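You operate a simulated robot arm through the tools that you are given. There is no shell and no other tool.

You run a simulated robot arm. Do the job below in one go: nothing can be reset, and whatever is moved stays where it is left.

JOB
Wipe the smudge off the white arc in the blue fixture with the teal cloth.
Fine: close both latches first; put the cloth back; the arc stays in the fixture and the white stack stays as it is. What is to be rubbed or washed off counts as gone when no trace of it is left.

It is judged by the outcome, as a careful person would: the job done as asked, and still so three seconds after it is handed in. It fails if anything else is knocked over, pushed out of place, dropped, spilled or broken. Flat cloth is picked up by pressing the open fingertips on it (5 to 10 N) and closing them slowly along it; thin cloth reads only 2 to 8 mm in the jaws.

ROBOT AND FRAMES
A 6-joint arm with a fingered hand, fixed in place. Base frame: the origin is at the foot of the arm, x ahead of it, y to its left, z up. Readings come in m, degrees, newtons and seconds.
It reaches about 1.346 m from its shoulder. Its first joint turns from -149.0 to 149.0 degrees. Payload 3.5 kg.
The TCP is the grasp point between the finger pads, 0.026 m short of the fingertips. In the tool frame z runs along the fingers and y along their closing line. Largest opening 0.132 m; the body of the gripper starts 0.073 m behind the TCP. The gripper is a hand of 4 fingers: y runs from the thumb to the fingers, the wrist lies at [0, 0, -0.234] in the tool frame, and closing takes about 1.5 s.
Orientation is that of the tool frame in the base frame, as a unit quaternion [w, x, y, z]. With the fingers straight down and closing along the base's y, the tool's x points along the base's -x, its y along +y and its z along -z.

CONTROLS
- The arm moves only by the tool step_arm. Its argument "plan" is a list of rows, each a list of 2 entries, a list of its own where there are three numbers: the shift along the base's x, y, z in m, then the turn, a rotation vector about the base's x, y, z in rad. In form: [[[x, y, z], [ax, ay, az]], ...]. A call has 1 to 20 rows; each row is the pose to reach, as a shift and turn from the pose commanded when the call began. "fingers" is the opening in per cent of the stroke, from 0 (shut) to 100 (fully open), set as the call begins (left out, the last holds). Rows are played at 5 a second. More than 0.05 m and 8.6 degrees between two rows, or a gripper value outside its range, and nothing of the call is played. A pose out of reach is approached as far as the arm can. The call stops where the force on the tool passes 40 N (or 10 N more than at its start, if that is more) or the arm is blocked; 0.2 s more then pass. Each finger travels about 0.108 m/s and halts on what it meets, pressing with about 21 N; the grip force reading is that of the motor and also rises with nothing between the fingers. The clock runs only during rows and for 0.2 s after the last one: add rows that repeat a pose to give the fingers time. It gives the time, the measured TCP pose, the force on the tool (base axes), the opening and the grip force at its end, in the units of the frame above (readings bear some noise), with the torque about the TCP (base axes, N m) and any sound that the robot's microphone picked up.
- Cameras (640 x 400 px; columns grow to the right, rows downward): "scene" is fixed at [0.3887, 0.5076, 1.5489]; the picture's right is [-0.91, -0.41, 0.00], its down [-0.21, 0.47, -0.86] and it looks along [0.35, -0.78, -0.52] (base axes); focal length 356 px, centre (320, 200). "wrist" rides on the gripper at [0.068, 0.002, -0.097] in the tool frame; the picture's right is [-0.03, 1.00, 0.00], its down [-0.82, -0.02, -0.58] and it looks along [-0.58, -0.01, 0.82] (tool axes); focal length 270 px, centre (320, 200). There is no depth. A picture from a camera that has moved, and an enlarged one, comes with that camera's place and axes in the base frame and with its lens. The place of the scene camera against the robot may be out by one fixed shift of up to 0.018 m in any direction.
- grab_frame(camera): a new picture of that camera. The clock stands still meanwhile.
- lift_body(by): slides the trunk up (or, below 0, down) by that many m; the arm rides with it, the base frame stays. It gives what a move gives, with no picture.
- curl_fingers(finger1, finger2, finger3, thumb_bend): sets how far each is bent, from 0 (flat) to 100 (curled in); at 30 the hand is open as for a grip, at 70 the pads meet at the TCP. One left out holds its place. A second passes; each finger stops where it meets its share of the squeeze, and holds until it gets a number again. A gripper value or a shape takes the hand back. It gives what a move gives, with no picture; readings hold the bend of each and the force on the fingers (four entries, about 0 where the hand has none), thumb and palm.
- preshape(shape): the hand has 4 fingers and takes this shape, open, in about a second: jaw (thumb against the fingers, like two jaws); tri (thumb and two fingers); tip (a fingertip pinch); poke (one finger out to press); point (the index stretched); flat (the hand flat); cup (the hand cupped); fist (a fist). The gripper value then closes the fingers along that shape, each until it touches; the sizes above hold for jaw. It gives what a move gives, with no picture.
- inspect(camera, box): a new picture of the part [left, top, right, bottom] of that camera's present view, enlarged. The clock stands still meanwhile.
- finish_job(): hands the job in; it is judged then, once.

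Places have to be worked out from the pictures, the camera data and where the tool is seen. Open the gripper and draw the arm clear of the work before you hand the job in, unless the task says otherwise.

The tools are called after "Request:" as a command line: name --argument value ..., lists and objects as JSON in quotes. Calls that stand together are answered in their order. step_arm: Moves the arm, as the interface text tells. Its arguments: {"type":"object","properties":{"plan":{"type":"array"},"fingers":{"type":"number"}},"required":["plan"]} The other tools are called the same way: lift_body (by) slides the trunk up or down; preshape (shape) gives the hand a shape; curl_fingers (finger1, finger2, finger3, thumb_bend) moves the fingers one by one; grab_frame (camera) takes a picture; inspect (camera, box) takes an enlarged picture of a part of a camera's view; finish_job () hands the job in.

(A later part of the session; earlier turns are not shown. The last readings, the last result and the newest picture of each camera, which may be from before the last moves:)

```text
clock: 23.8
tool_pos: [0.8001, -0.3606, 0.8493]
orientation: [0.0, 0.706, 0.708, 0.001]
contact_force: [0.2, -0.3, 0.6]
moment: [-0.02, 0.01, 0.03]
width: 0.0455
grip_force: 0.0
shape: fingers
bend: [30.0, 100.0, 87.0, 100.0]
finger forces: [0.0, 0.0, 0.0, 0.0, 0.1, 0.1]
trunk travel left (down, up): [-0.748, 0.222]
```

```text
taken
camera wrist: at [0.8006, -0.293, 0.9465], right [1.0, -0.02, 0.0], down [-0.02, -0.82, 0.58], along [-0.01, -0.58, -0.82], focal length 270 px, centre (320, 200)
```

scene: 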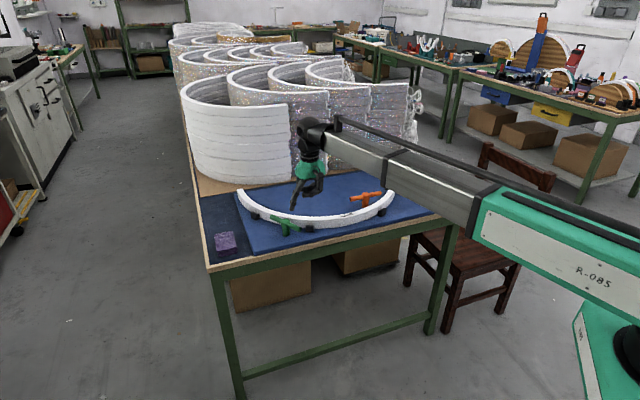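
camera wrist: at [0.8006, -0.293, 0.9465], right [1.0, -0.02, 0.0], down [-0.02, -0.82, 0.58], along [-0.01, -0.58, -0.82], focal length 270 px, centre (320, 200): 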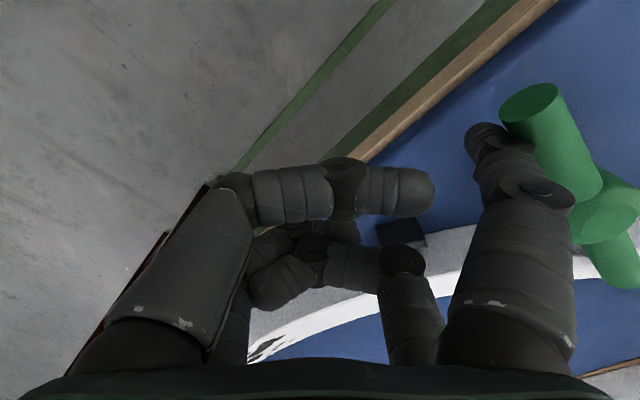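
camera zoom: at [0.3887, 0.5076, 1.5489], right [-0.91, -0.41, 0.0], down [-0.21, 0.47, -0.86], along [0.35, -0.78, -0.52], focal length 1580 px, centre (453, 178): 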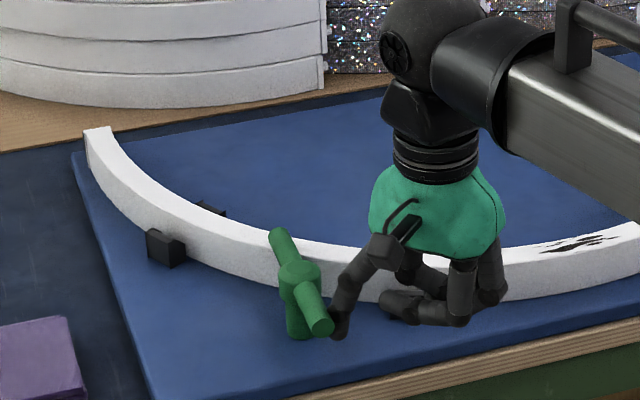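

The bar turned about 38° with hardly any force, so clockwise is free. I carry on around the hub to about 98°, then check alignment.

Request:
step_arm --plan '[[[0.0044, 0.0071, 0], [0, 0, 0]], [[0.0098, 0.0136, 0], [0, 0, 0]], [[0.0163, 0.019, 0], [0, 0, 0]], [[0.0217, 0.0226, 0], [0, 0, 0]], [[0.0217, 0.0226, 0], [0, 0, 0]]]'

Request:
inspect --camera "scene" --box '[230, 160, 350, 250]'

Request:
grab_frame --camera "wrist"

```text
clock: 25.0
tool_pos: [0.8213, -0.3389, 0.8492]
orientation: [0.0, 0.707, 0.707, 0.001]
contact_force: [-0.3, 0.2, 0.1]
moment: [0.02, 0.01, 0.01]
width: 0.0456
grip_force: 0.0
shape: fingers
bend: [30.0, 100.0, 87.0, 100.0]
finger forces: [0.1, 0.0, 0.1, 0.0, 0.0, 0.1]
trunk travel left (down, up): [-0.748, 0.222]
```

```text
4.44 times, centred on (290, 205) of scene
camera zoom: at [0.3887, 0.5076, 1.5489], right [-0.91, -0.41, 0.0], down [-0.21, 0.47, -0.86], along [0.35, -0.78, -0.52], focal length 1580 px, centre (453, 178)
```

zoom: 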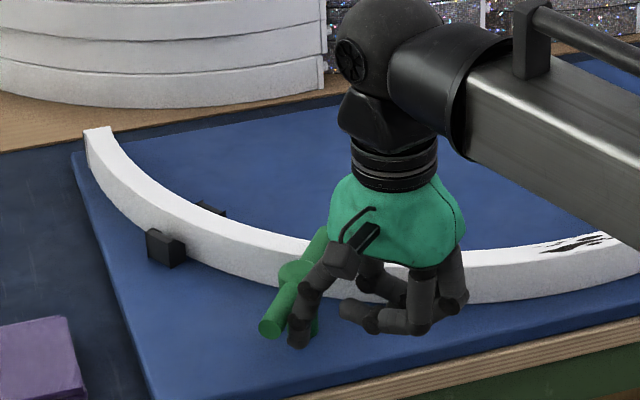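

```text
taken
camera wrist: at [0.8224, -0.2717, 0.9465], right [1.0, -0.02, 0.0], down [-0.02, -0.82, 0.58], along [-0.01, -0.58, -0.82], focal length 270 px, centre (320, 200)
```

wrist: 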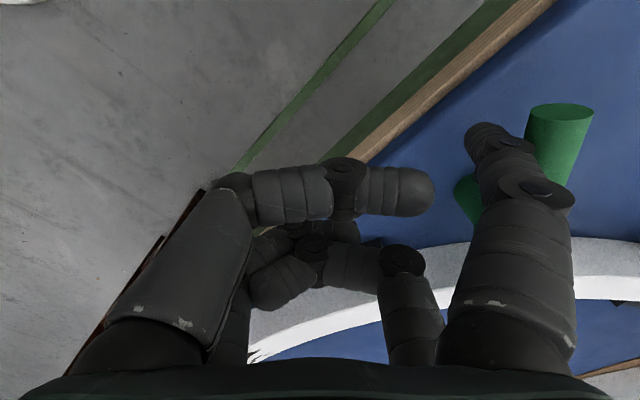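

The bar is now close to radial, at about 98-100°. I nudge it a few more degrees while watching for a stop.

Request:
step_arm --plan '[[[0.0018, 0.001, 0], [0, 0, 0]], [[0.0035, 0.0018, 0], [0, 0, 0]], [[0.0035, 0.0018, 0], [0, 0, 0]]]'

Request:
inspect --camera "scene" --box '[230, 160, 350, 250]'

```text
clock: 25.8
tool_pos: [0.8242, -0.338, 0.8489]
orientation: [0.0, 0.707, 0.707, 0.001]
contact_force: [-1.0, 0.6, -0.2]
moment: [0.02, -0.03, -0.02]
width: 0.0455
grip_force: 0.3
shape: fingers
bend: [30.0, 100.0, 87.0, 100.0]
finger forces: [0.7, 0.1, 0.1, 0.1, 0.0, 0.1]
trunk travel left (down, up): [-0.748, 0.222]
```

```text
4.44 times, centred on (290, 205) of scene
camera zoom: at [0.3887, 0.5076, 1.5489], right [-0.91, -0.41, 0.0], down [-0.21, 0.47, -0.86], along [0.35, -0.78, -0.52], focal length 1580 px, centre (453, 178)
```

zoom: 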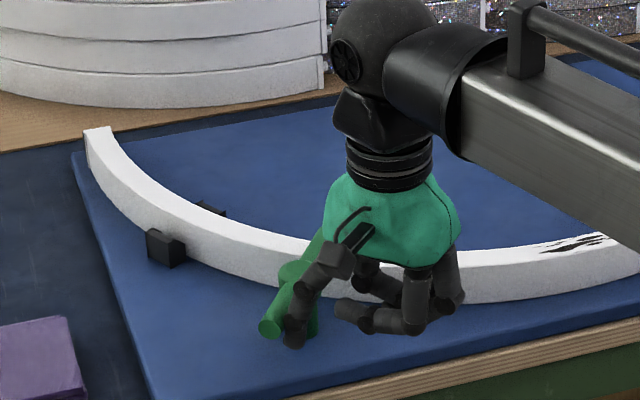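

Finger 1 now reads 0.7 N, a first sign of resistance. I push 2 mm more in +x to see whether this is a stop.

Request:
step_arm --plan '[[[0.001, 0, 0], [0, 0, 0]], [[0.002, 0, 0], [0, 0, 0]], [[0.002, 0, 0], [0, 0, 0]]]'

Request:
inspect --camera "scene" --box '[230, 160, 350, 250]'

```text
clock: 26.6
tool_pos: [0.8266, -0.3381, 0.8492]
orientation: [0.0, 0.706, 0.708, 0.0]
contact_force: [-2.6, -1.7, 1.6]
moment: [0.02, -0.04, 0.02]
width: 0.0444
grip_force: 0.8
shape: fingers
bend: [32.0, 100.0, 87.0, 100.0]
finger forces: [2.5, 0.0, 0.1, 0.0, 0.1, 0.1]
trunk travel left (down, up): [-0.748, 0.222]
```

```text
4.44 times, centred on (290, 205) of scene
camera zoom: at [0.3887, 0.5076, 1.5489], right [-0.91, -0.41, 0.0], down [-0.21, 0.47, -0.86], along [0.35, -0.78, -0.52], focal length 1580 px, centre (453, 178)
```

zoom: 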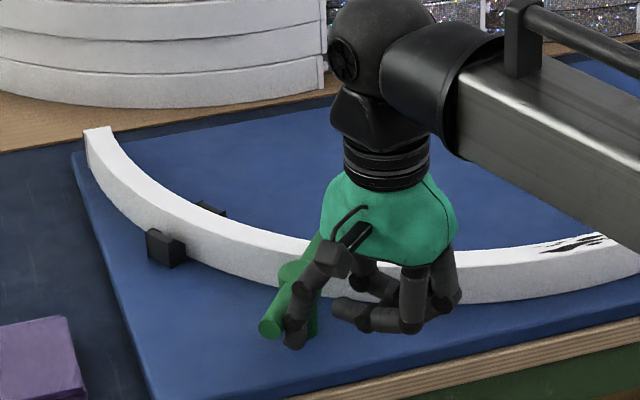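

The force grew to 2.5 N and the bar held still, so that is the stop: the green latch is closed. I back the finger off and raise the trunk to confirm from above.

Request:
step_arm --plan '[[[-0.008, 0, 0], [0, 0, 0]], [[-0.016, 0.002, 0], [0, 0, 0]], [[-0.02, 0.004, 0], [0, 0, 0]]]'

Request:
lift_body --by 0.1

Request:
grab_frame --camera "wrist"

Request:
inspect --camera "scene" --box '[230, 160, 350, 250]'

```text
clock: 27.4
tool_pos: [0.8059, -0.3346, 0.8497]
orientation: [0.0, 0.707, 0.707, 0.002]
contact_force: [-0.7, -0.6, 0.5]
moment: [0.0, 0.0, 0.0]
width: 0.0457
grip_force: 0.0
shape: fingers
bend: [30.0, 100.0, 87.0, 100.0]
finger forces: [0.1, 0.1, 0.0, 0.0, 0.1, 0.0]
trunk travel left (down, up): [-0.748, 0.222]
```

```text
clock: 28.7
tool_pos: [0.8067, -0.3336, 0.9492]
orientation: [0.0, 0.706, 0.708, 0.002]
contact_force: [-0.4, 0.1, -0.3]
moment: [-0.02, -0.01, 0.02]
width: 0.0456
grip_force: 0.1
shape: fingers
bend: [30.0, 100.0, 87.0, 100.0]
finger forces: [0.0, 0.1, 0.0, 0.0, 0.1, 0.1]
trunk travel left (down, up): [-0.848, 0.122]
```

```text
taken
camera wrist: at [0.8075, -0.2663, 1.0464], right [1.0, -0.02, 0.0], down [-0.02, -0.82, 0.58], along [-0.01, -0.58, -0.82], focal length 270 px, centre (320, 200)
```

wrist: 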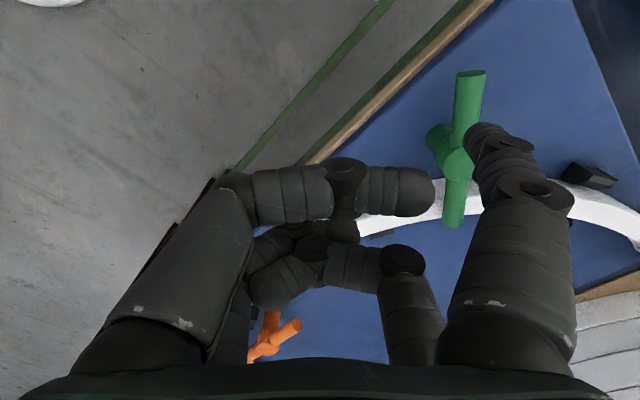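

```text
4.44 times, centred on (290, 205) of scene
camera zoom: at [0.3887, 0.5076, 1.5489], right [-0.91, -0.41, 0.0], down [-0.21, 0.47, -0.86], along [0.35, -0.78, -0.52], focal length 1580 px, centre (453, 178)
```

zoom: 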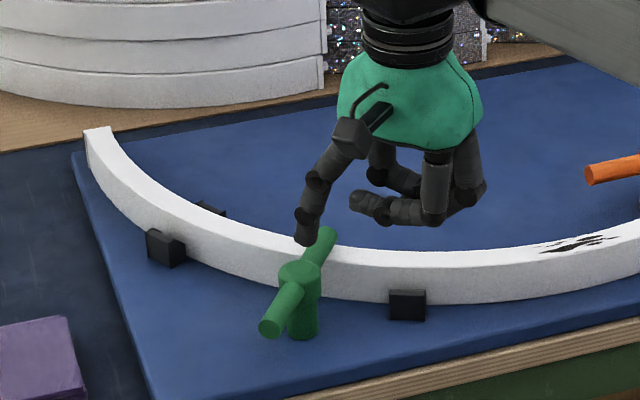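

The green bar now lies squarely across the arc. For the orange one I use finger 3 as the pusher so the hand stays clear of its hub: straighten finger 3, curl finger 1.

Request:
curl_fingers --finger3 30

Request:
curl_fingers --finger1 100

Request:
step_arm --plan '[[[-0.0038, -0.019, 0], [0, 0, 0.0873]], [[-0.0076, -0.038, 0], [0, 0, 0.1746]], [[-0.0114, -0.057, 0], [0, 0, 0.2619]], [[-0.0152, -0.076, 0], [0, 0, 0.3492]], [[-0.019, -0.095, 0], [0, 0, 0.4365]], [[-0.0228, -0.114, 0], [0, 0, 0.5238]], [[-0.0266, -0.133, 0], [0, 0, 0.6111]], [[-0.0304, -0.152, 0], [0, 0, 0.6984]], [[-0.0342, -0.171, 0], [0, 0, 0.7857]], [[-0.038, -0.19, 0], [0, 0, 0.873]], [[-0.038, -0.19, 0], [0, 0, 0.873]]]'

Request:
grab_frame --camera "wrist"

Request:
inspect --camera "scene" --box '[290, 130, 430, 230]'

```text
clock: 29.7
tool_pos: [0.8058, -0.3333, 0.949]
orientation: [0.0, 0.706, 0.708, 0.001]
contact_force: [0.0, -0.7, -0.4]
moment: [0.01, 0.01, 0.03]
width: 0.0455
grip_force: 0.0
shape: fingers
bend: [30.0, 100.0, 30.0, 100.0]
finger forces: [0.0, 0.1, 0.0, 0.0, 0.0, 0.0]
trunk travel left (down, up): [-0.848, 0.122]
```

```text
clock: 30.7
tool_pos: [0.8059, -0.3336, 0.9496]
orientation: [0.0, 0.707, 0.708, 0.001]
contact_force: [0.4, -0.8, -0.6]
moment: [0.01, 0.0, 0.02]
width: 0.0187
grip_force: 0.2
shape: fingers
bend: [96.0, 100.0, 30.0, 100.0]
finger forces: [0.0, 0.1, 0.0, 0.1, 0.0, 0.0]
trunk travel left (down, up): [-0.848, 0.122]
```

```text
clock: 33.1
tool_pos: [0.7685, -0.5231, 0.9496]
orientation: [0.0, 0.341, 0.94, 0.001]
contact_force: [0.3, 0.3, 0.0]
moment: [-0.01, 0.04, 0.0]
width: 0.0187
grip_force: 0.1
shape: fingers
bend: [96.0, 100.0, 30.0, 100.0]
finger forces: [0.0, 0.0, 0.1, 0.1, 0.0, 0.0]
trunk travel left (down, up): [-0.848, 0.122]
```

```text
taken
camera wrist: at [0.7169, -0.4784, 1.0464], right [0.66, 0.75, 0.0], down [0.61, -0.54, 0.58], along [0.43, -0.38, -0.82], focal length 270 px, centre (320, 200)
```

wrist: 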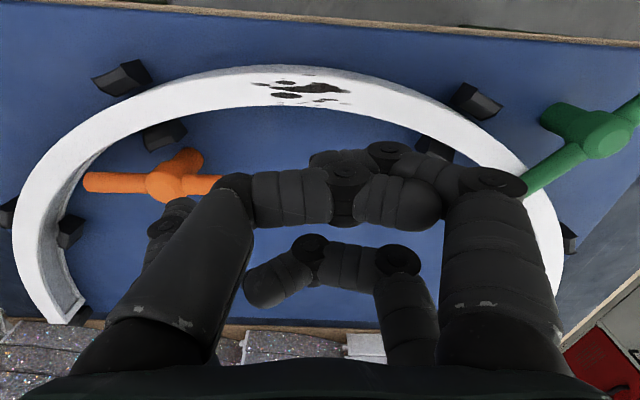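

```text
4.00 times, centred on (360, 180) of scene
camera zoom: at [0.3887, 0.5076, 1.5489], right [-0.91, -0.41, 0.0], down [-0.21, 0.47, -0.86], along [0.35, -0.78, -0.52], focal length 1422 px, centre (160, 280)
```

zoom: 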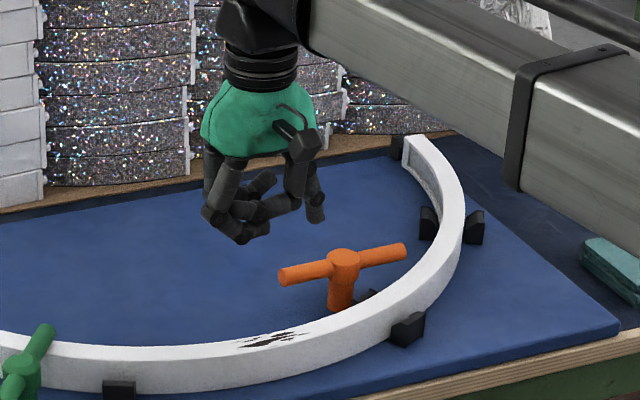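

Finger 3 should be at about (0.732, -0.595), on the arc side of the orange bar's inner end. I lower the trunk in two parts, checking in between.

Request:
lift_body --by -0.07

Request:
inspect --camera "scene" --box '[290, 140, 410, 230]'

Request:
grab_frame --camera "wrist"

```text
clock: 34.2
tool_pos: [0.7694, -0.5214, 0.88]
orientation: [0.0, 0.341, 0.94, 0.0]
contact_force: [0.9, -0.4, -0.2]
moment: [-0.01, 0.0, -0.02]
width: 0.0188
grip_force: 0.1
shape: fingers
bend: [96.0, 100.0, 30.0, 100.0]
finger forces: [0.0, 0.0, 0.0, 0.0, 0.0, 0.1]
trunk travel left (down, up): [-0.778, 0.192]
```

```text
4.44 times, centred on (350, 185) of scene
camera zoom: at [0.3887, 0.5076, 1.5489], right [-0.91, -0.41, 0.0], down [-0.21, 0.47, -0.86], along [0.35, -0.78, -0.52], focal length 1580 px, centre (187, 267)
```

zoom: 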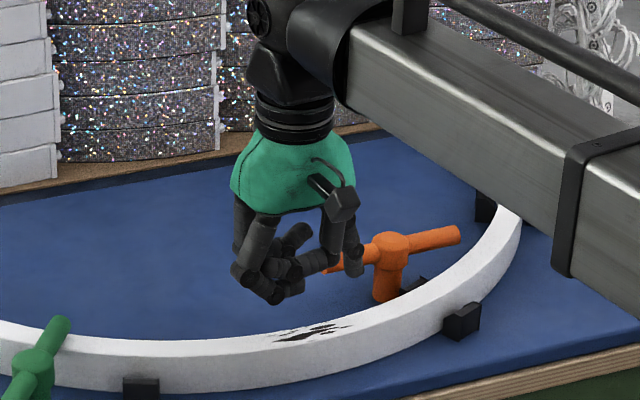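

```text
taken
camera wrist: at [0.7171, -0.4779, 0.9765], right [0.66, 0.75, 0.0], down [0.61, -0.54, 0.58], along [0.43, -0.38, -0.82], focal length 270 px, centre (320, 200)
```

wrist: 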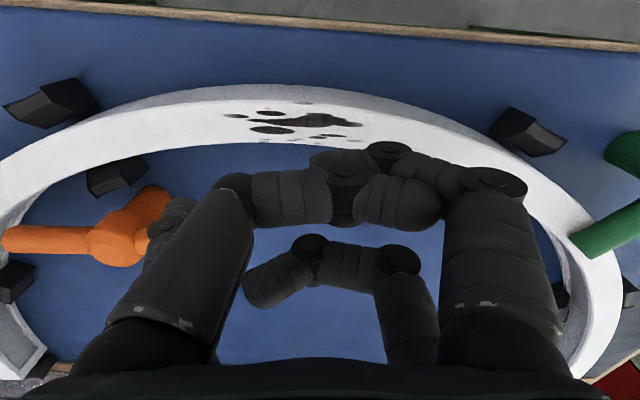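

The scene geometry confirms the fingertip at about (0.735, -0.594), on the camera side of the bar. I go down the last 0.03 m.

Request:
lift_body --by -0.03

Request:
inspect --camera "scene" --box '[290, 140, 410, 230]'

```text
clock: 35.0
tool_pos: [0.7685, -0.5224, 0.8494]
orientation: [-0.001, 0.341, 0.94, 0.001]
contact_force: [0.9, 0.1, 0.4]
moment: [0.0, -0.03, 0.01]
width: 0.0181
grip_force: 0.1
shape: fingers
bend: [96.0, 100.0, 30.0, 100.0]
finger forces: [0.1, 0.0, 0.0, 0.0, 0.1, 0.0]
trunk travel left (down, up): [-0.748, 0.222]
```

```text
4.44 times, centred on (350, 185) of scene
camera zoom: at [0.3887, 0.5076, 1.5489], right [-0.91, -0.41, 0.0], down [-0.21, 0.47, -0.86], along [0.35, -0.78, -0.52], focal length 1580 px, centre (187, 267)
```

zoom: 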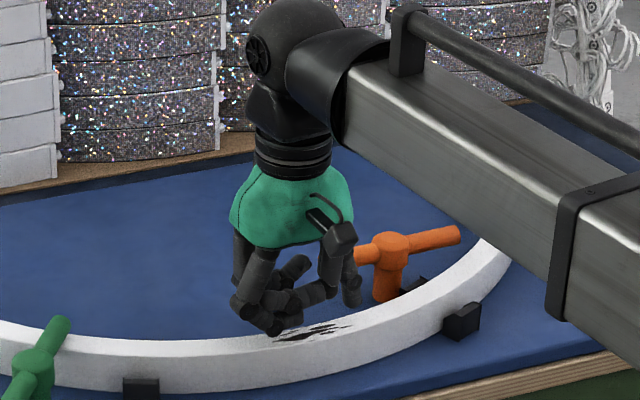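

All clear, so I push the inner end of the orange bar clockwise around its hub, first down to about 1°.

Request:
step_arm --plan '[[[0.0055, -0.0058, 0], [0, 0, 0]], [[0.011, -0.0116, 0], [0, 0, 0]], [[0.0185, -0.0155, 0], [0, 0, 0]], [[0.0253, -0.0205, 0], [0, 0, 0]], [[0.0312, -0.0265, 0], [0, 0, 0]], [[0.0361, -0.0333, 0], [0, 0, 0]], [[0.04, -0.0408, 0], [0, 0, 0]]]'

Request:
inspect --camera "scene" --box '[290, 140, 410, 230]'

Request:
grab_frame --camera "wrist"

```text
clock: 36.6
tool_pos: [0.8082, -0.5629, 0.8489]
orientation: [-0.001, 0.341, 0.94, 0.001]
contact_force: [0.3, 0.5, 0.2]
moment: [-0.04, 0.0, 0.02]
width: 0.0186
grip_force: 0.0
shape: fingers
bend: [96.0, 100.0, 30.0, 100.0]
finger forces: [0.0, 0.0, 0.0, 0.0, 0.0, 0.1]
trunk travel left (down, up): [-0.748, 0.222]
```

```text
4.44 times, centred on (350, 185) of scene
camera zoom: at [0.3887, 0.5076, 1.5489], right [-0.91, -0.41, 0.0], down [-0.21, 0.47, -0.86], along [0.35, -0.78, -0.52], focal length 1580 px, centre (187, 267)
```

zoom: 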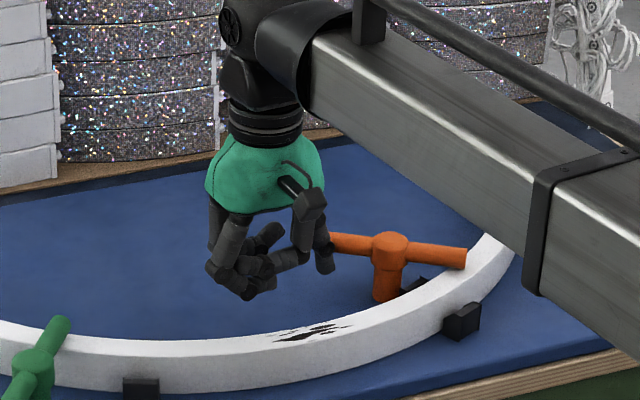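

```text
taken
camera wrist: at [0.7562, -0.5192, 0.9465], right [0.66, 0.75, 0.0], down [0.61, -0.54, 0.58], along [0.43, -0.38, -0.82], focal length 270 px, centre (320, 200)
```

wrist: 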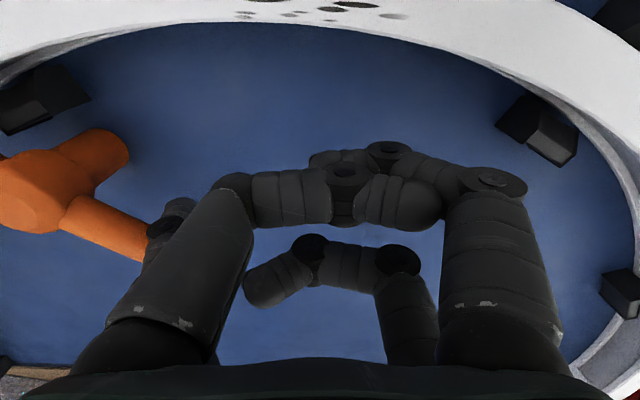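

The orange bar follows easily. I carry on to about -21° and then gently beyond, looking for the stop.

Request:
step_arm --plan '[[[0.0025, -0.0081, 0], [0, 0, 0]], [[0.0037, -0.0145, 0], [0, 0, 0]], [[0.004, -0.0175, 0], [0, 0, 0]], [[0.004, -0.0195, 0], [0, 0, 0]], [[0.004, -0.0195, 0], [0, 0, 0]]]'

Request:
inspect --camera "scene" --box '[290, 140, 410, 230]'

```text
clock: 37.8
tool_pos: [0.812, -0.5836, 0.8489]
orientation: [-0.001, 0.341, 0.94, 0.001]
contact_force: [0.4, 0.0, -0.6]
moment: [0.06, 0.0, 0.01]
width: 0.0185
grip_force: 0.1
shape: fingers
bend: [96.0, 100.0, 30.0, 100.0]
finger forces: [0.0, 0.1, 0.1, 0.0, 0.0, 0.0]
trunk travel left (down, up): [-0.748, 0.222]
```

```text
4.44 times, centred on (350, 185) of scene
camera zoom: at [0.3887, 0.5076, 1.5489], right [-0.91, -0.41, 0.0], down [-0.21, 0.47, -0.86], along [0.35, -0.78, -0.52], focal length 1580 px, centre (187, 267)
```

zoom: 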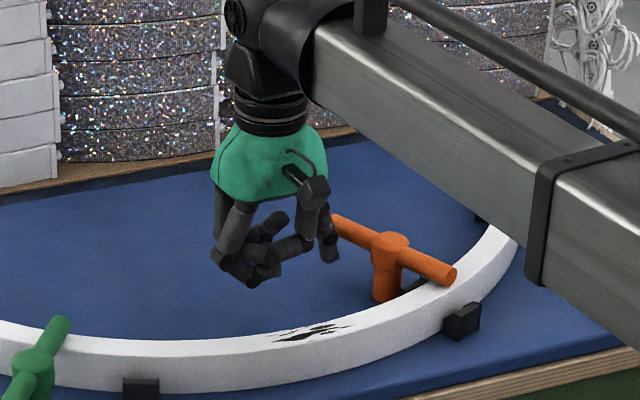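

No stop felt yet at around -20°. I advance in 2 mm steps, watching finger 3's force.

Request:
step_arm --plan '[[[0, -0.002, 0], [0, 0, 0]], [[0, -0.004, 0], [0, 0, 0]], [[0, -0.004, 0], [0, 0, 0]]]'

Request:
inspect --camera "scene" --box '[290, 140, 410, 230]'

```text
clock: 38.6
tool_pos: [0.8119, -0.5853, 0.8489]
orientation: [-0.001, 0.341, 0.94, 0.0]
contact_force: [0.8, -0.3, -0.8]
moment: [-0.01, 0.0, 0.02]
width: 0.0182
grip_force: 0.0
shape: fingers
bend: [96.0, 100.0, 30.0, 100.0]
finger forces: [0.0, 0.0, 0.1, 0.0, 0.0, 0.0]
trunk travel left (down, up): [-0.748, 0.222]
```

```text
4.44 times, centred on (350, 185) of scene
camera zoom: at [0.3887, 0.5076, 1.5489], right [-0.91, -0.41, 0.0], down [-0.21, 0.47, -0.86], along [0.35, -0.78, -0.52], focal length 1580 px, centre (187, 267)
```

zoom: 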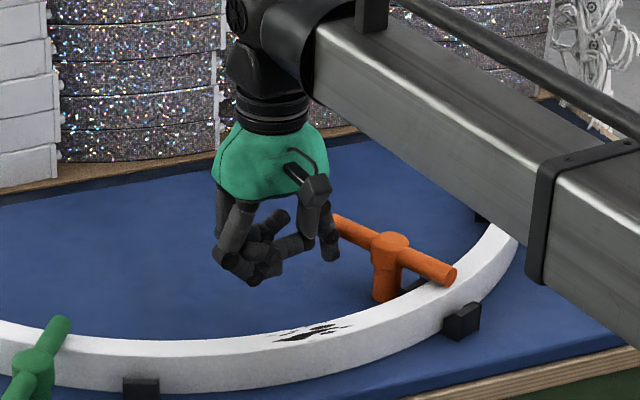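

The bar looks unchanged and there is no force yet. I advance another 6 mm in small steps.

Request:
step_arm --plan '[[[0, -0.002, 0], [0, 0, 0]], [[0, -0.004, 0], [0, 0, 0]], [[0, -0.006, 0], [0, 0, 0]], [[0, -0.006, 0], [0, 0, 0]]]'

Request:
inspect --camera "scene" --box '[290, 140, 410, 230]'

```text
clock: 39.6
tool_pos: [0.8122, -0.5927, 0.85]
orientation: [-0.001, 0.342, 0.94, 0.001]
contact_force: [0.4, -0.6, 1.3]
moment: [0.02, 0.0, 0.0]
width: 0.0186
grip_force: 0.1
shape: fingers
bend: [96.0, 100.0, 30.0, 100.0]
finger forces: [0.0, 0.1, 0.1, 0.0, 0.0, 0.1]
trunk travel left (down, up): [-0.748, 0.222]
```

```text
4.44 times, centred on (350, 185) of scene
camera zoom: at [0.3887, 0.5076, 1.5489], right [-0.91, -0.41, 0.0], down [-0.21, 0.47, -0.86], along [0.35, -0.78, -0.52], focal length 1580 px, centre (187, 267)
```

zoom: 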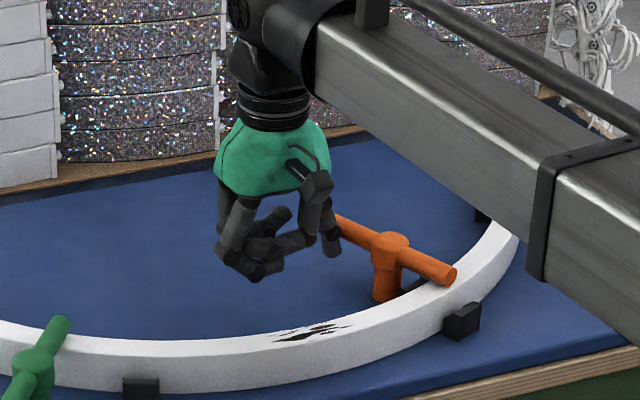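

The bar sits at about -22° and looks radial, but the finger isn't loaded yet, so my hub estimate may be a few mm off. I keep advancing in 2 mm steps until I feel it.

Request:
step_arm --plan '[[[0, -0.002, 0], [0, 0, 0]], [[0, -0.004, 0], [0, 0, 0]], [[0, -0.004, 0], [0, 0, 0]]]'

Request:
inspect --camera "scene" --box '[310, 165, 390, 225]'

Request:
grab_frame --camera "wrist"

```text
clock: 40.4
tool_pos: [0.8128, -0.596, 0.8495]
orientation: [-0.001, 0.342, 0.94, 0.001]
contact_force: [1.1, 2.5, 0.4]
moment: [-0.02, 0.0, -0.05]
width: 0.0183
grip_force: 1.5
shape: fingers
bend: [96.0, 100.0, 32.0, 100.0]
finger forces: [0.1, 0.0, 2.7, 0.0, 0.0, 0.1]
trunk travel left (down, up): [-0.748, 0.222]
```

```text
6.67 times, centred on (350, 195) of scene
camera zoom: at [0.3887, 0.5076, 1.5489], right [-0.91, -0.41, 0.0], down [-0.21, 0.47, -0.86], along [0.35, -0.78, -0.52], focal length 2370 px, centre (120, 233)
```

zoom: 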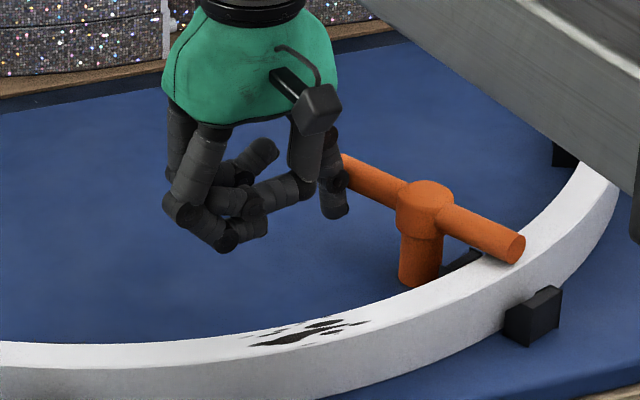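

```text
taken
camera wrist: at [0.7619, -0.5525, 0.9466], right [0.66, 0.75, 0.0], down [0.61, -0.54, 0.58], along [0.43, -0.38, -0.82], focal length 270 px, centre (320, 200)
```

wrist: 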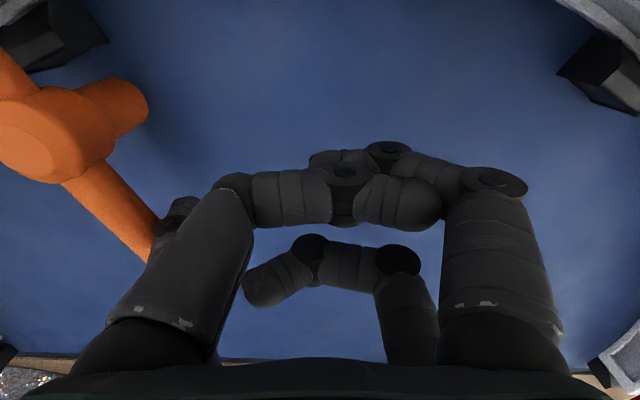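

Finger 3 feels 2.7 N and the bar holds still, lying radially across the arc, so both latches are at their closed stops. I back off along the free side, raise the trunk, and open the hand again.

Request:
step_arm --plan '[[[0.003, 0.008, 0], [0, 0, 0]], [[0.006, 0.016, 0], [0, 0, 0]], [[0.008, 0.022, 0], [0, 0, 0]]]'

Request:
lift_body --by 0.2

Request:
preshape --shape "jaw"

Request:
grab_frame --camera "wrist"

Request:
inspect --camera "scene" --box '[230, 150, 410, 250]'

```text
clock: 41.2
tool_pos: [0.8232, -0.5741, 0.8491]
orientation: [0.0, 0.341, 0.94, 0.001]
contact_force: [0.5, 0.4, 0.2]
moment: [0.01, 0.03, -0.03]
width: 0.0185
grip_force: 0.0
shape: fingers
bend: [96.0, 100.0, 30.0, 100.0]
finger forces: [0.1, 0.0, 0.1, 0.0, 0.0, 0.0]
trunk travel left (down, up): [-0.748, 0.222]
```

```text
clock: 43.3
tool_pos: [0.8224, -0.5743, 1.0477]
orientation: [0.0, 0.341, 0.94, 0.002]
contact_force: [0.8, 0.0, -0.1]
moment: [-0.04, 0.01, -0.03]
width: 0.0184
grip_force: 0.1
shape: fingers
bend: [96.0, 100.0, 30.0, 100.0]
finger forces: [0.1, 0.0, 0.1, 0.0, 0.0, 0.0]
trunk travel left (down, up): [-0.948, 0.022]
```

```text
clock: 44.2
tool_pos: [0.823, -0.5729, 1.05]
orientation: [-0.001, 0.341, 0.94, 0.001]
contact_force: [0.2, -0.1, 0.3]
moment: [0.02, 0.01, 0.02]
width: 0.132
grip_force: 0.1
shape: jaw
bend: [30.0, 30.0, 30.0, 30.0]
finger forces: [0.1, 0.0, 0.0, 0.0, 0.0, 0.0]
trunk travel left (down, up): [-0.948, 0.022]
```

```text
taken
camera wrist: at [0.7703, -0.5293, 1.1465], right [0.66, 0.75, 0.0], down [0.61, -0.54, 0.58], along [0.43, -0.38, -0.82], focal length 270 px, centre (320, 200)
```

wrist: 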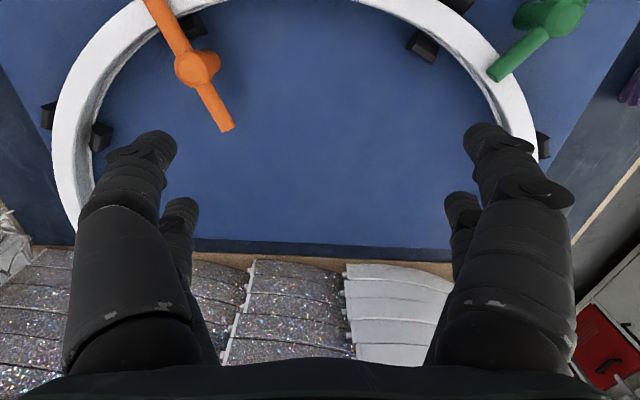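

```text
3.56 times, centred on (320, 200) of scene
camera zoom: at [0.3887, 0.5076, 1.5489], right [-0.91, -0.41, 0.0], down [-0.21, 0.47, -0.86], along [0.35, -0.78, -0.52], focal length 1264 px, centre (320, 200)
```

zoom: 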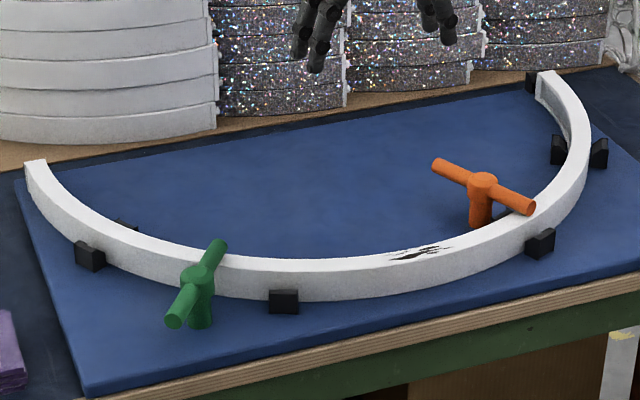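

Both latches lie across the arc and nothing else has moved. I travel at height to a viewpoint near the teal cloth, at yaw -45°.

Request:
step_arm --plan '[[[-0.0302, -0.0162, 0], [0, 0, -0.0062]], [[-0.0604, -0.0324, 0], [0, 0, -0.0124]], [[-0.0906, -0.0486, 0], [0, 0, -0.0186]], [[-0.1208, -0.0648, 0], [0, 0, -0.0248]], [[-0.151, -0.081, 0], [0, 0, -0.031]], [[-0.1812, -0.0972, 0], [0, 0, -0.0372]], [[-0.2114, -0.1134, 0], [0, 0, -0.0434]], [[-0.2416, -0.1296, 0], [0, 0, -0.0496]], [[-0.2718, -0.1458, 0], [0, 0, -0.0558]], [[-0.302, -0.162, 0], [0, 0, -0.062]], [[-0.3322, -0.1782, 0], [0, 0, -0.0682]], [[-0.3624, -0.1944, 0], [0, 0, -0.0744]], [[-0.3926, -0.2106, 0], [0, 0, -0.0806]], [[-0.423, -0.227, 0], [0, 0, -0.0873]], [[-0.423, -0.227, 0], [0, 0, -0.0873]]]'

Request:
grab_frame --camera "wrist"

Request:
grab_frame --camera "scene"

```text
clock: 47.4
tool_pos: [0.3989, -0.8029, 1.0484]
orientation: [0.0, 0.381, 0.924, 0.001]
contact_force: [0.2, 0.0, -0.4]
moment: [-0.04, -0.02, -0.01]
width: 0.1318
grip_force: 0.1
shape: jaw
bend: [30.0, 30.0, 30.0, 30.0]
finger forces: [0.0, 0.1, 0.0, 0.0, 0.0, 0.0]
trunk travel left (down, up): [-0.948, 0.022]
```

```text
taken
camera wrist: at [0.3513, -0.7538, 1.1465], right [0.72, 0.69, 0.0], down [0.56, -0.59, 0.58], along [0.4, -0.42, -0.82], focal length 270 px, centre (320, 200)
```

wrist: 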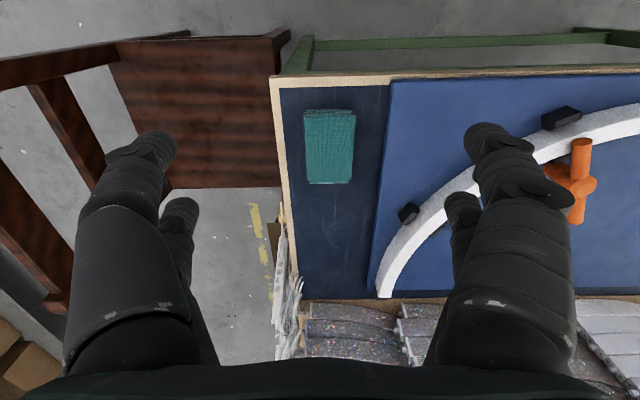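

```text
taken
```

scene: 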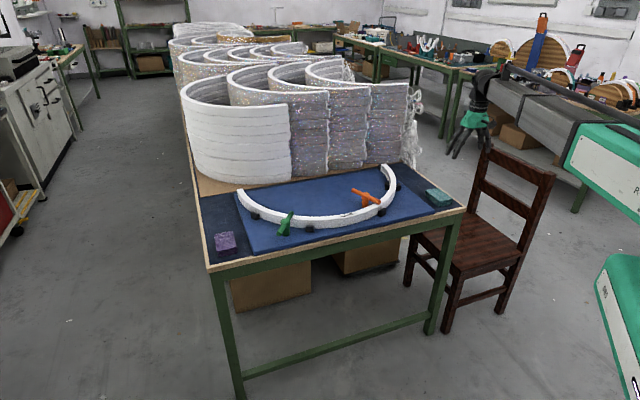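

The cloth is now well seen: a pad about 0.066 × 0.11 m, short side along 45°, centred near (0.474, -0.861). At yaw -45° the jaws close exactly across its short side, so I move over it and lower partway to refine the estimate.

Request:
step_arm --plan '[[[0.019, -0.0146, 0], [0, 0, 0]], [[0.0376, -0.0293, 0], [0, 0, 0]], [[0.0564, -0.0439, 0], [0, 0, 0]], [[0.075, -0.0585, 0], [0, 0, -0.0035]], [[0.075, -0.0585, 0], [0, 0, -0.0035]]]'

Request:
lift_body --by -0.1

Request:
grab_frame --camera "wrist"

Request:
inspect --camera "scene" --box '[390, 110, 490, 220]'

```text
clock: 48.6
tool_pos: [0.4754, -0.8607, 1.0487]
orientation: [-0.001, 0.383, 0.924, 0.001]
contact_force: [-0.6, 0.7, -0.5]
moment: [-0.03, 0.01, 0.0]
width: 0.1317
grip_force: 0.1
shape: jaw
bend: [30.0, 30.0, 30.0, 30.0]
finger forces: [0.1, 0.0, 0.0, 0.0, 0.1, 0.0]
trunk travel left (down, up): [-0.948, 0.022]
```

```text
clock: 50.0
tool_pos: [0.476, -0.8607, 0.9494]
orientation: [0.0, 0.383, 0.924, 0.0]
contact_force: [0.7, -0.6, 0.2]
moment: [-0.01, 0.0, 0.02]
width: 0.1319
grip_force: 0.0
shape: jaw
bend: [30.0, 30.0, 30.0, 30.0]
finger forces: [0.0, 0.0, 0.1, 0.1, 0.0, 0.0]
trunk travel left (down, up): [-0.848, 0.122]
```

```text
taken
camera wrist: at [0.4282, -0.811, 1.0465], right [0.73, 0.69, 0.0], down [0.56, -0.59, 0.58], along [0.4, -0.42, -0.82], focal length 270 px, centre (320, 200)
```

wrist: 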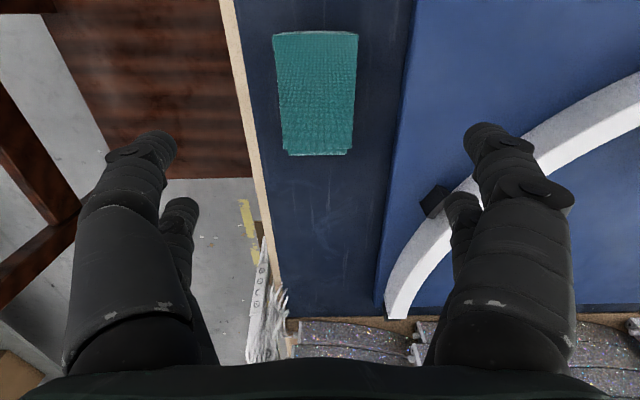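

```text
3.64 times, centred on (440, 165) of scene
camera zoom: at [0.3887, 0.5076, 1.5489], right [-0.91, -0.41, 0.0], down [-0.21, 0.47, -0.86], along [0.35, -0.78, -0.52], focal length 1293 px, centre (-116, 327)
```

zoom: 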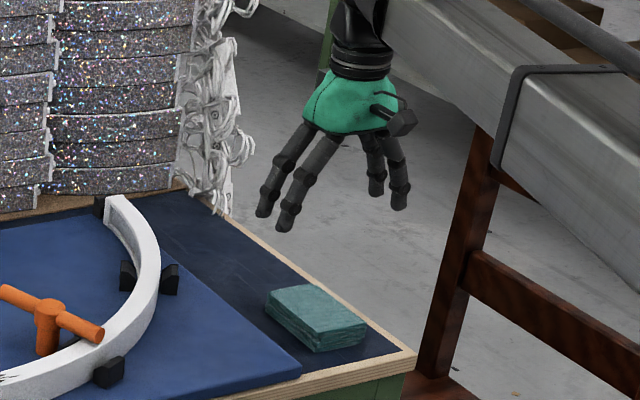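

The pad's top comes out at about z 0.80 and it is about 0.025 m thick, so the table is near 0.776. To clear the raised blue plate beside it, I pre-close the jaws to 70% before going down.

Request:
step_arm --plan '[[[-0.002, -0.001, 0], [0, 0, 0]], [[-0.002, -0.001, 0], [0, 0, 0]], [[-0.002, -0.001, 0], [0, 0, 0]], [[-0.002, -0.001, 0], [0, 0, 0]]]' --fingers 70

Request:
lift_body --by -0.09

Request:
grab_frame --camera "wrist"

Request:
inspect --camera "scene" --box '[390, 130, 490, 220]'

```text
clock: 51.0
tool_pos: [0.4727, -0.8611, 0.949]
orientation: [0.0, 0.383, 0.924, 0.001]
contact_force: [0.1, 0.2, 0.4]
moment: [-0.02, 0.01, 0.0]
width: 0.0929
grip_force: 0.1
shape: jaw
bend: [67.0, 67.0, 67.0, 58.0]
finger forces: [0.1, 0.0, 0.0, 0.0, 0.0, 0.0]
trunk travel left (down, up): [-0.848, 0.122]
```

```text
clock: 52.2
tool_pos: [0.4718, -0.8612, 0.8598]
orientation: [0.0, 0.383, 0.924, 0.001]
contact_force: [-0.7, 0.4, 0.0]
moment: [0.01, -0.02, 0.01]
width: 0.0929
grip_force: 0.2
shape: jaw
bend: [67.0, 67.0, 67.0, 58.0]
finger forces: [0.0, 0.0, 0.0, 0.0, 0.0, 0.0]
trunk travel left (down, up): [-0.758, 0.212]
```

```text
taken
camera wrist: at [0.4257, -0.812, 0.9565], right [0.73, 0.69, 0.0], down [0.56, -0.59, 0.58], along [0.4, -0.42, -0.82], focal length 270 px, centre (320, 200)
```

wrist: 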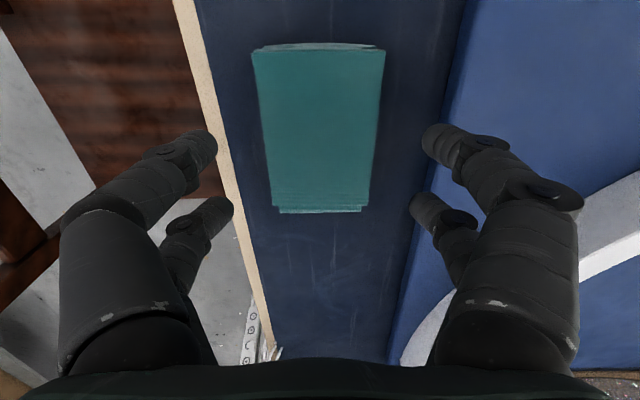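

```text
4.44 times, centred on (440, 175) of scene
camera zoom: at [0.3887, 0.5076, 1.5489], right [-0.91, -0.41, 0.0], down [-0.21, 0.47, -0.86], along [0.35, -0.78, -0.52], focal length 1580 px, centre (-213, 311)
```

zoom: 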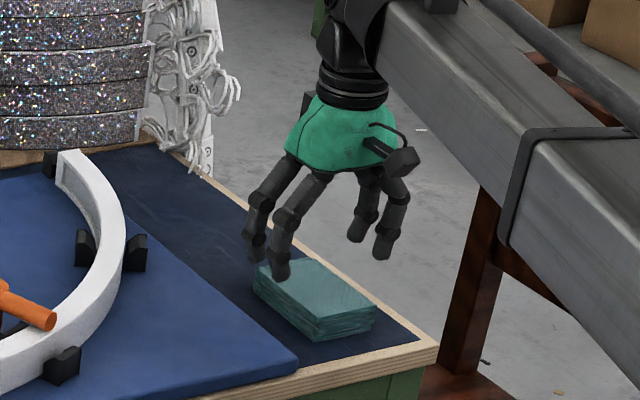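

The jaws are centred on the pad (centre ≈ (0.472, -0.860), top ≈ 0.80). I lower 0.045 m so the tips stand beside its upper part, about 1 cm above the table.

Request:
lift_body --by -0.045

Request:
grab_frame --camera "wrist"

Request:
inspect --camera "scene" --box '[400, 140, 480, 220]'

```text
clock: 53.1
tool_pos: [0.4727, -0.8608, 0.8135]
orientation: [-0.001, 0.383, 0.924, 0.001]
contact_force: [-0.7, -0.3, -0.1]
moment: [-0.02, -0.03, 0.0]
width: 0.0928
grip_force: 0.0
shape: jaw
bend: [67.0, 67.0, 67.0, 58.0]
finger forces: [0.1, 0.0, 0.0, 0.0, 0.0, 0.1]
trunk travel left (down, up): [-0.713, 0.257]
```

```text
taken
camera wrist: at [0.4257, -0.812, 0.9115], right [0.73, 0.69, 0.0], down [0.56, -0.59, 0.58], along [0.4, -0.42, -0.82], focal length 270 px, centre (320, 200)
```

wrist: 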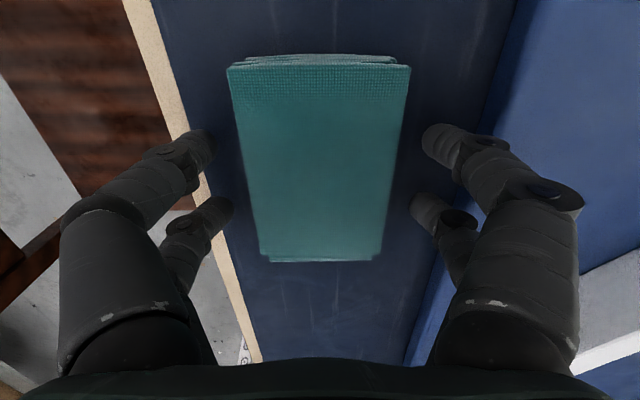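

```text
5.00 times, centred on (440, 180) of scene
camera zoom: at [0.3887, 0.5076, 1.5489], right [-0.91, -0.41, 0.0], down [-0.21, 0.47, -0.86], along [0.35, -0.78, -0.52], focal length 1778 px, centre (-280, 300)
```

zoom: 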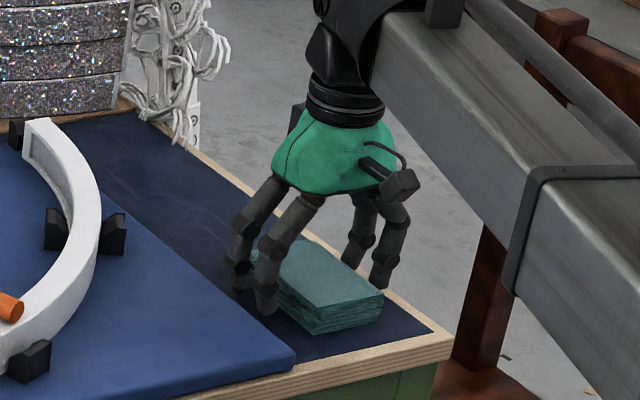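

The tips flank the pad without touching. I raise 4 mm so some cloth sticks out below the tips, then close in slow steps.

Request:
lift_body --by 0.004

Request:
step_arm --plan '[[[0, 0, 0], [0, 0, 0]], [[0, 0, 0], [0, 0, 0]], [[0, 0, 0], [0, 0, 0]]]' --fingers 54

Request:
step_arm --plan '[[[0, 0, 0], [0, 0, 0]], [[0, 0, 0], [0, 0, 0]], [[0, 0, 0], [0, 0, 0]]]' --fingers 48

Request:
grab_frame --camera "wrist"

```text
clock: 53.6
tool_pos: [0.4734, -0.8613, 0.8183]
orientation: [0.0, 0.384, 0.923, 0.001]
contact_force: [0.2, 0.2, 0.6]
moment: [0.05, 0.04, -0.04]
width: 0.0928
grip_force: 0.1
shape: jaw
bend: [67.0, 67.0, 67.0, 58.0]
finger forces: [0.1, 0.0, 0.0, 0.1, 0.1, 0.0]
trunk travel left (down, up): [-0.717, 0.253]
```

```text
clock: 54.4
tool_pos: [0.4725, -0.8614, 0.8176]
orientation: [0.0, 0.384, 0.923, 0.0]
contact_force: [-0.7, 0.0, -0.4]
moment: [0.03, -0.02, 0.03]
width: 0.0716
grip_force: 0.0
shape: jaw
bend: [72.0, 72.0, 72.0, 70.0]
finger forces: [0.0, 0.0, 0.0, 0.1, 0.0, 0.0]
trunk travel left (down, up): [-0.717, 0.253]
```

```text
clock: 55.2
tool_pos: [0.4735, -0.8604, 0.8183]
orientation: [0.0, 0.384, 0.923, 0.001]
contact_force: [-0.2, -0.4, -0.5]
moment: [-0.03, 0.03, -0.04]
width: 0.0643
grip_force: 0.1
shape: jaw
bend: [73.0, 73.0, 73.0, 70.0]
finger forces: [0.1, 0.1, 0.0, 0.1, 0.3, 0.0]
trunk travel left (down, up): [-0.717, 0.253]
```

```text
taken
camera wrist: at [0.4258, -0.8121, 0.9155], right [0.73, 0.69, 0.0], down [0.56, -0.59, 0.58], along [0.4, -0.42, -0.82], focal length 270 px, centre (320, 200)
```

wrist: 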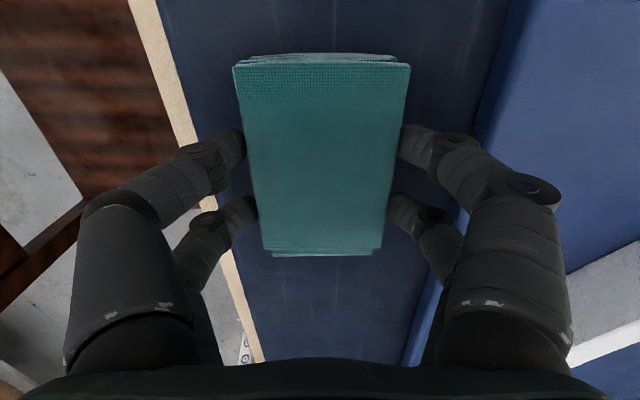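

The tips are just touching the pad on both sides (width 0.064, 0.3 N). I close further to get a firm hold.

Request:
step_arm --plan '[[[0, 0, 0], [0, 0, 0]], [[0, 0, 0], [0, 0, 0]], [[0, 0, 0], [0, 0, 0]]]' --fingers 42

Request:
step_arm --plan '[[[0, 0, 0], [0, 0, 0]], [[0, 0, 0], [0, 0, 0]], [[0, 0, 0], [0, 0, 0]]]' --fingers 36

Request:
grab_frame --camera "wrist"

```text
clock: 56.0
tool_pos: [0.4731, -0.8603, 0.8182]
orientation: [0.0, 0.383, 0.924, 0.002]
contact_force: [0.0, -0.1, -0.1]
moment: [0.0, -0.01, 0.0]
width: 0.0581
grip_force: 21.4
shape: jaw
bend: [73.0, 73.0, 73.0, 70.0]
finger forces: [19.0, 19.1, 18.9, 0.0, 19.1, 0.0]
trunk travel left (down, up): [-0.717, 0.253]
```

```text
clock: 56.8
tool_pos: [0.4731, -0.8618, 0.8174]
orientation: [0.0, 0.383, 0.924, 0.001]
contact_force: [-0.1, -0.5, 0.6]
moment: [0.02, 0.01, 0.0]
width: 0.0584
grip_force: 20.9
shape: jaw
bend: [73.0, 73.0, 73.0, 70.0]
finger forces: [19.1, 19.2, 18.8, 0.0, 19.2, 0.0]
trunk travel left (down, up): [-0.717, 0.253]
```

```text
taken
camera wrist: at [0.4258, -0.8121, 0.9154], right [0.73, 0.69, 0.0], down [0.56, -0.59, 0.58], along [0.4, -0.42, -0.82], focal length 270 px, centre (320, 200)
```

wrist: 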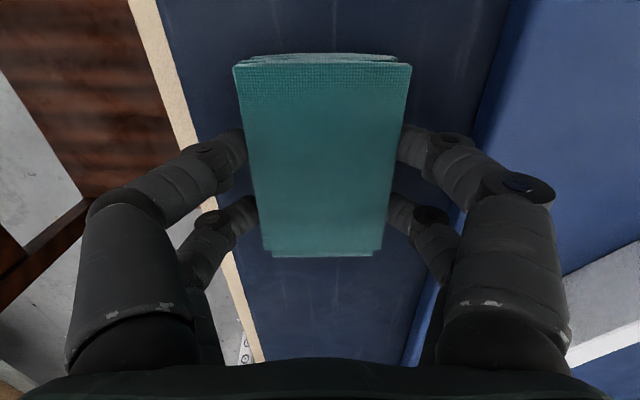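

Firm grip: 21 N on a 0.058 m wide pad. I note this pose, (0.473, -0.861, 0.818) with trunk travel -0.717/0.253, for putting it back, and lift 3 cm to check it comes along.

Request:
lift_body --by 0.03

Request:
grab_frame --camera "wrist"

Request:
inspect --camera "scene" --box '[400, 140, 480, 220]'

```text
clock: 57.6
tool_pos: [0.4734, -0.8604, 0.8483]
orientation: [-0.001, 0.383, 0.924, 0.001]
contact_force: [1.1, 0.6, 0.8]
moment: [0.0, 0.01, 0.0]
width: 0.0581
grip_force: 21.1
shape: jaw
bend: [73.0, 73.0, 73.0, 70.0]
finger forces: [19.1, 19.1, 18.9, 0.0, 19.2, 0.0]
trunk travel left (down, up): [-0.747, 0.223]
```

```text
taken
camera wrist: at [0.4258, -0.8121, 0.9454], right [0.73, 0.69, 0.0], down [0.56, -0.59, 0.58], along [0.4, -0.42, -0.82], focal length 270 px, centre (320, 200)
```

wrist: 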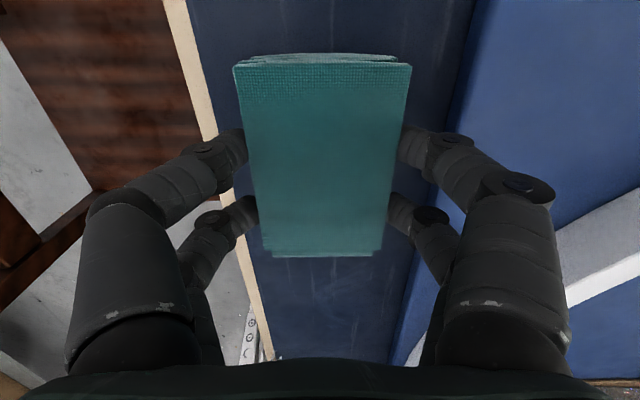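

```text
5.00 times, centred on (440, 180) of scene
camera zoom: at [0.3887, 0.5076, 1.5489], right [-0.91, -0.41, 0.0], down [-0.21, 0.47, -0.86], along [0.35, -0.78, -0.52], focal length 1778 px, centre (-280, 300)
```

zoom: 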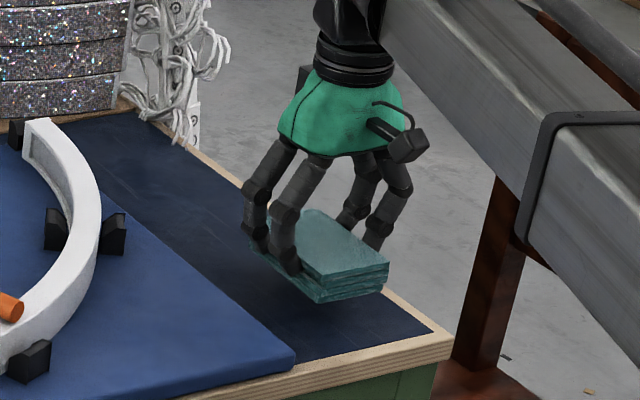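

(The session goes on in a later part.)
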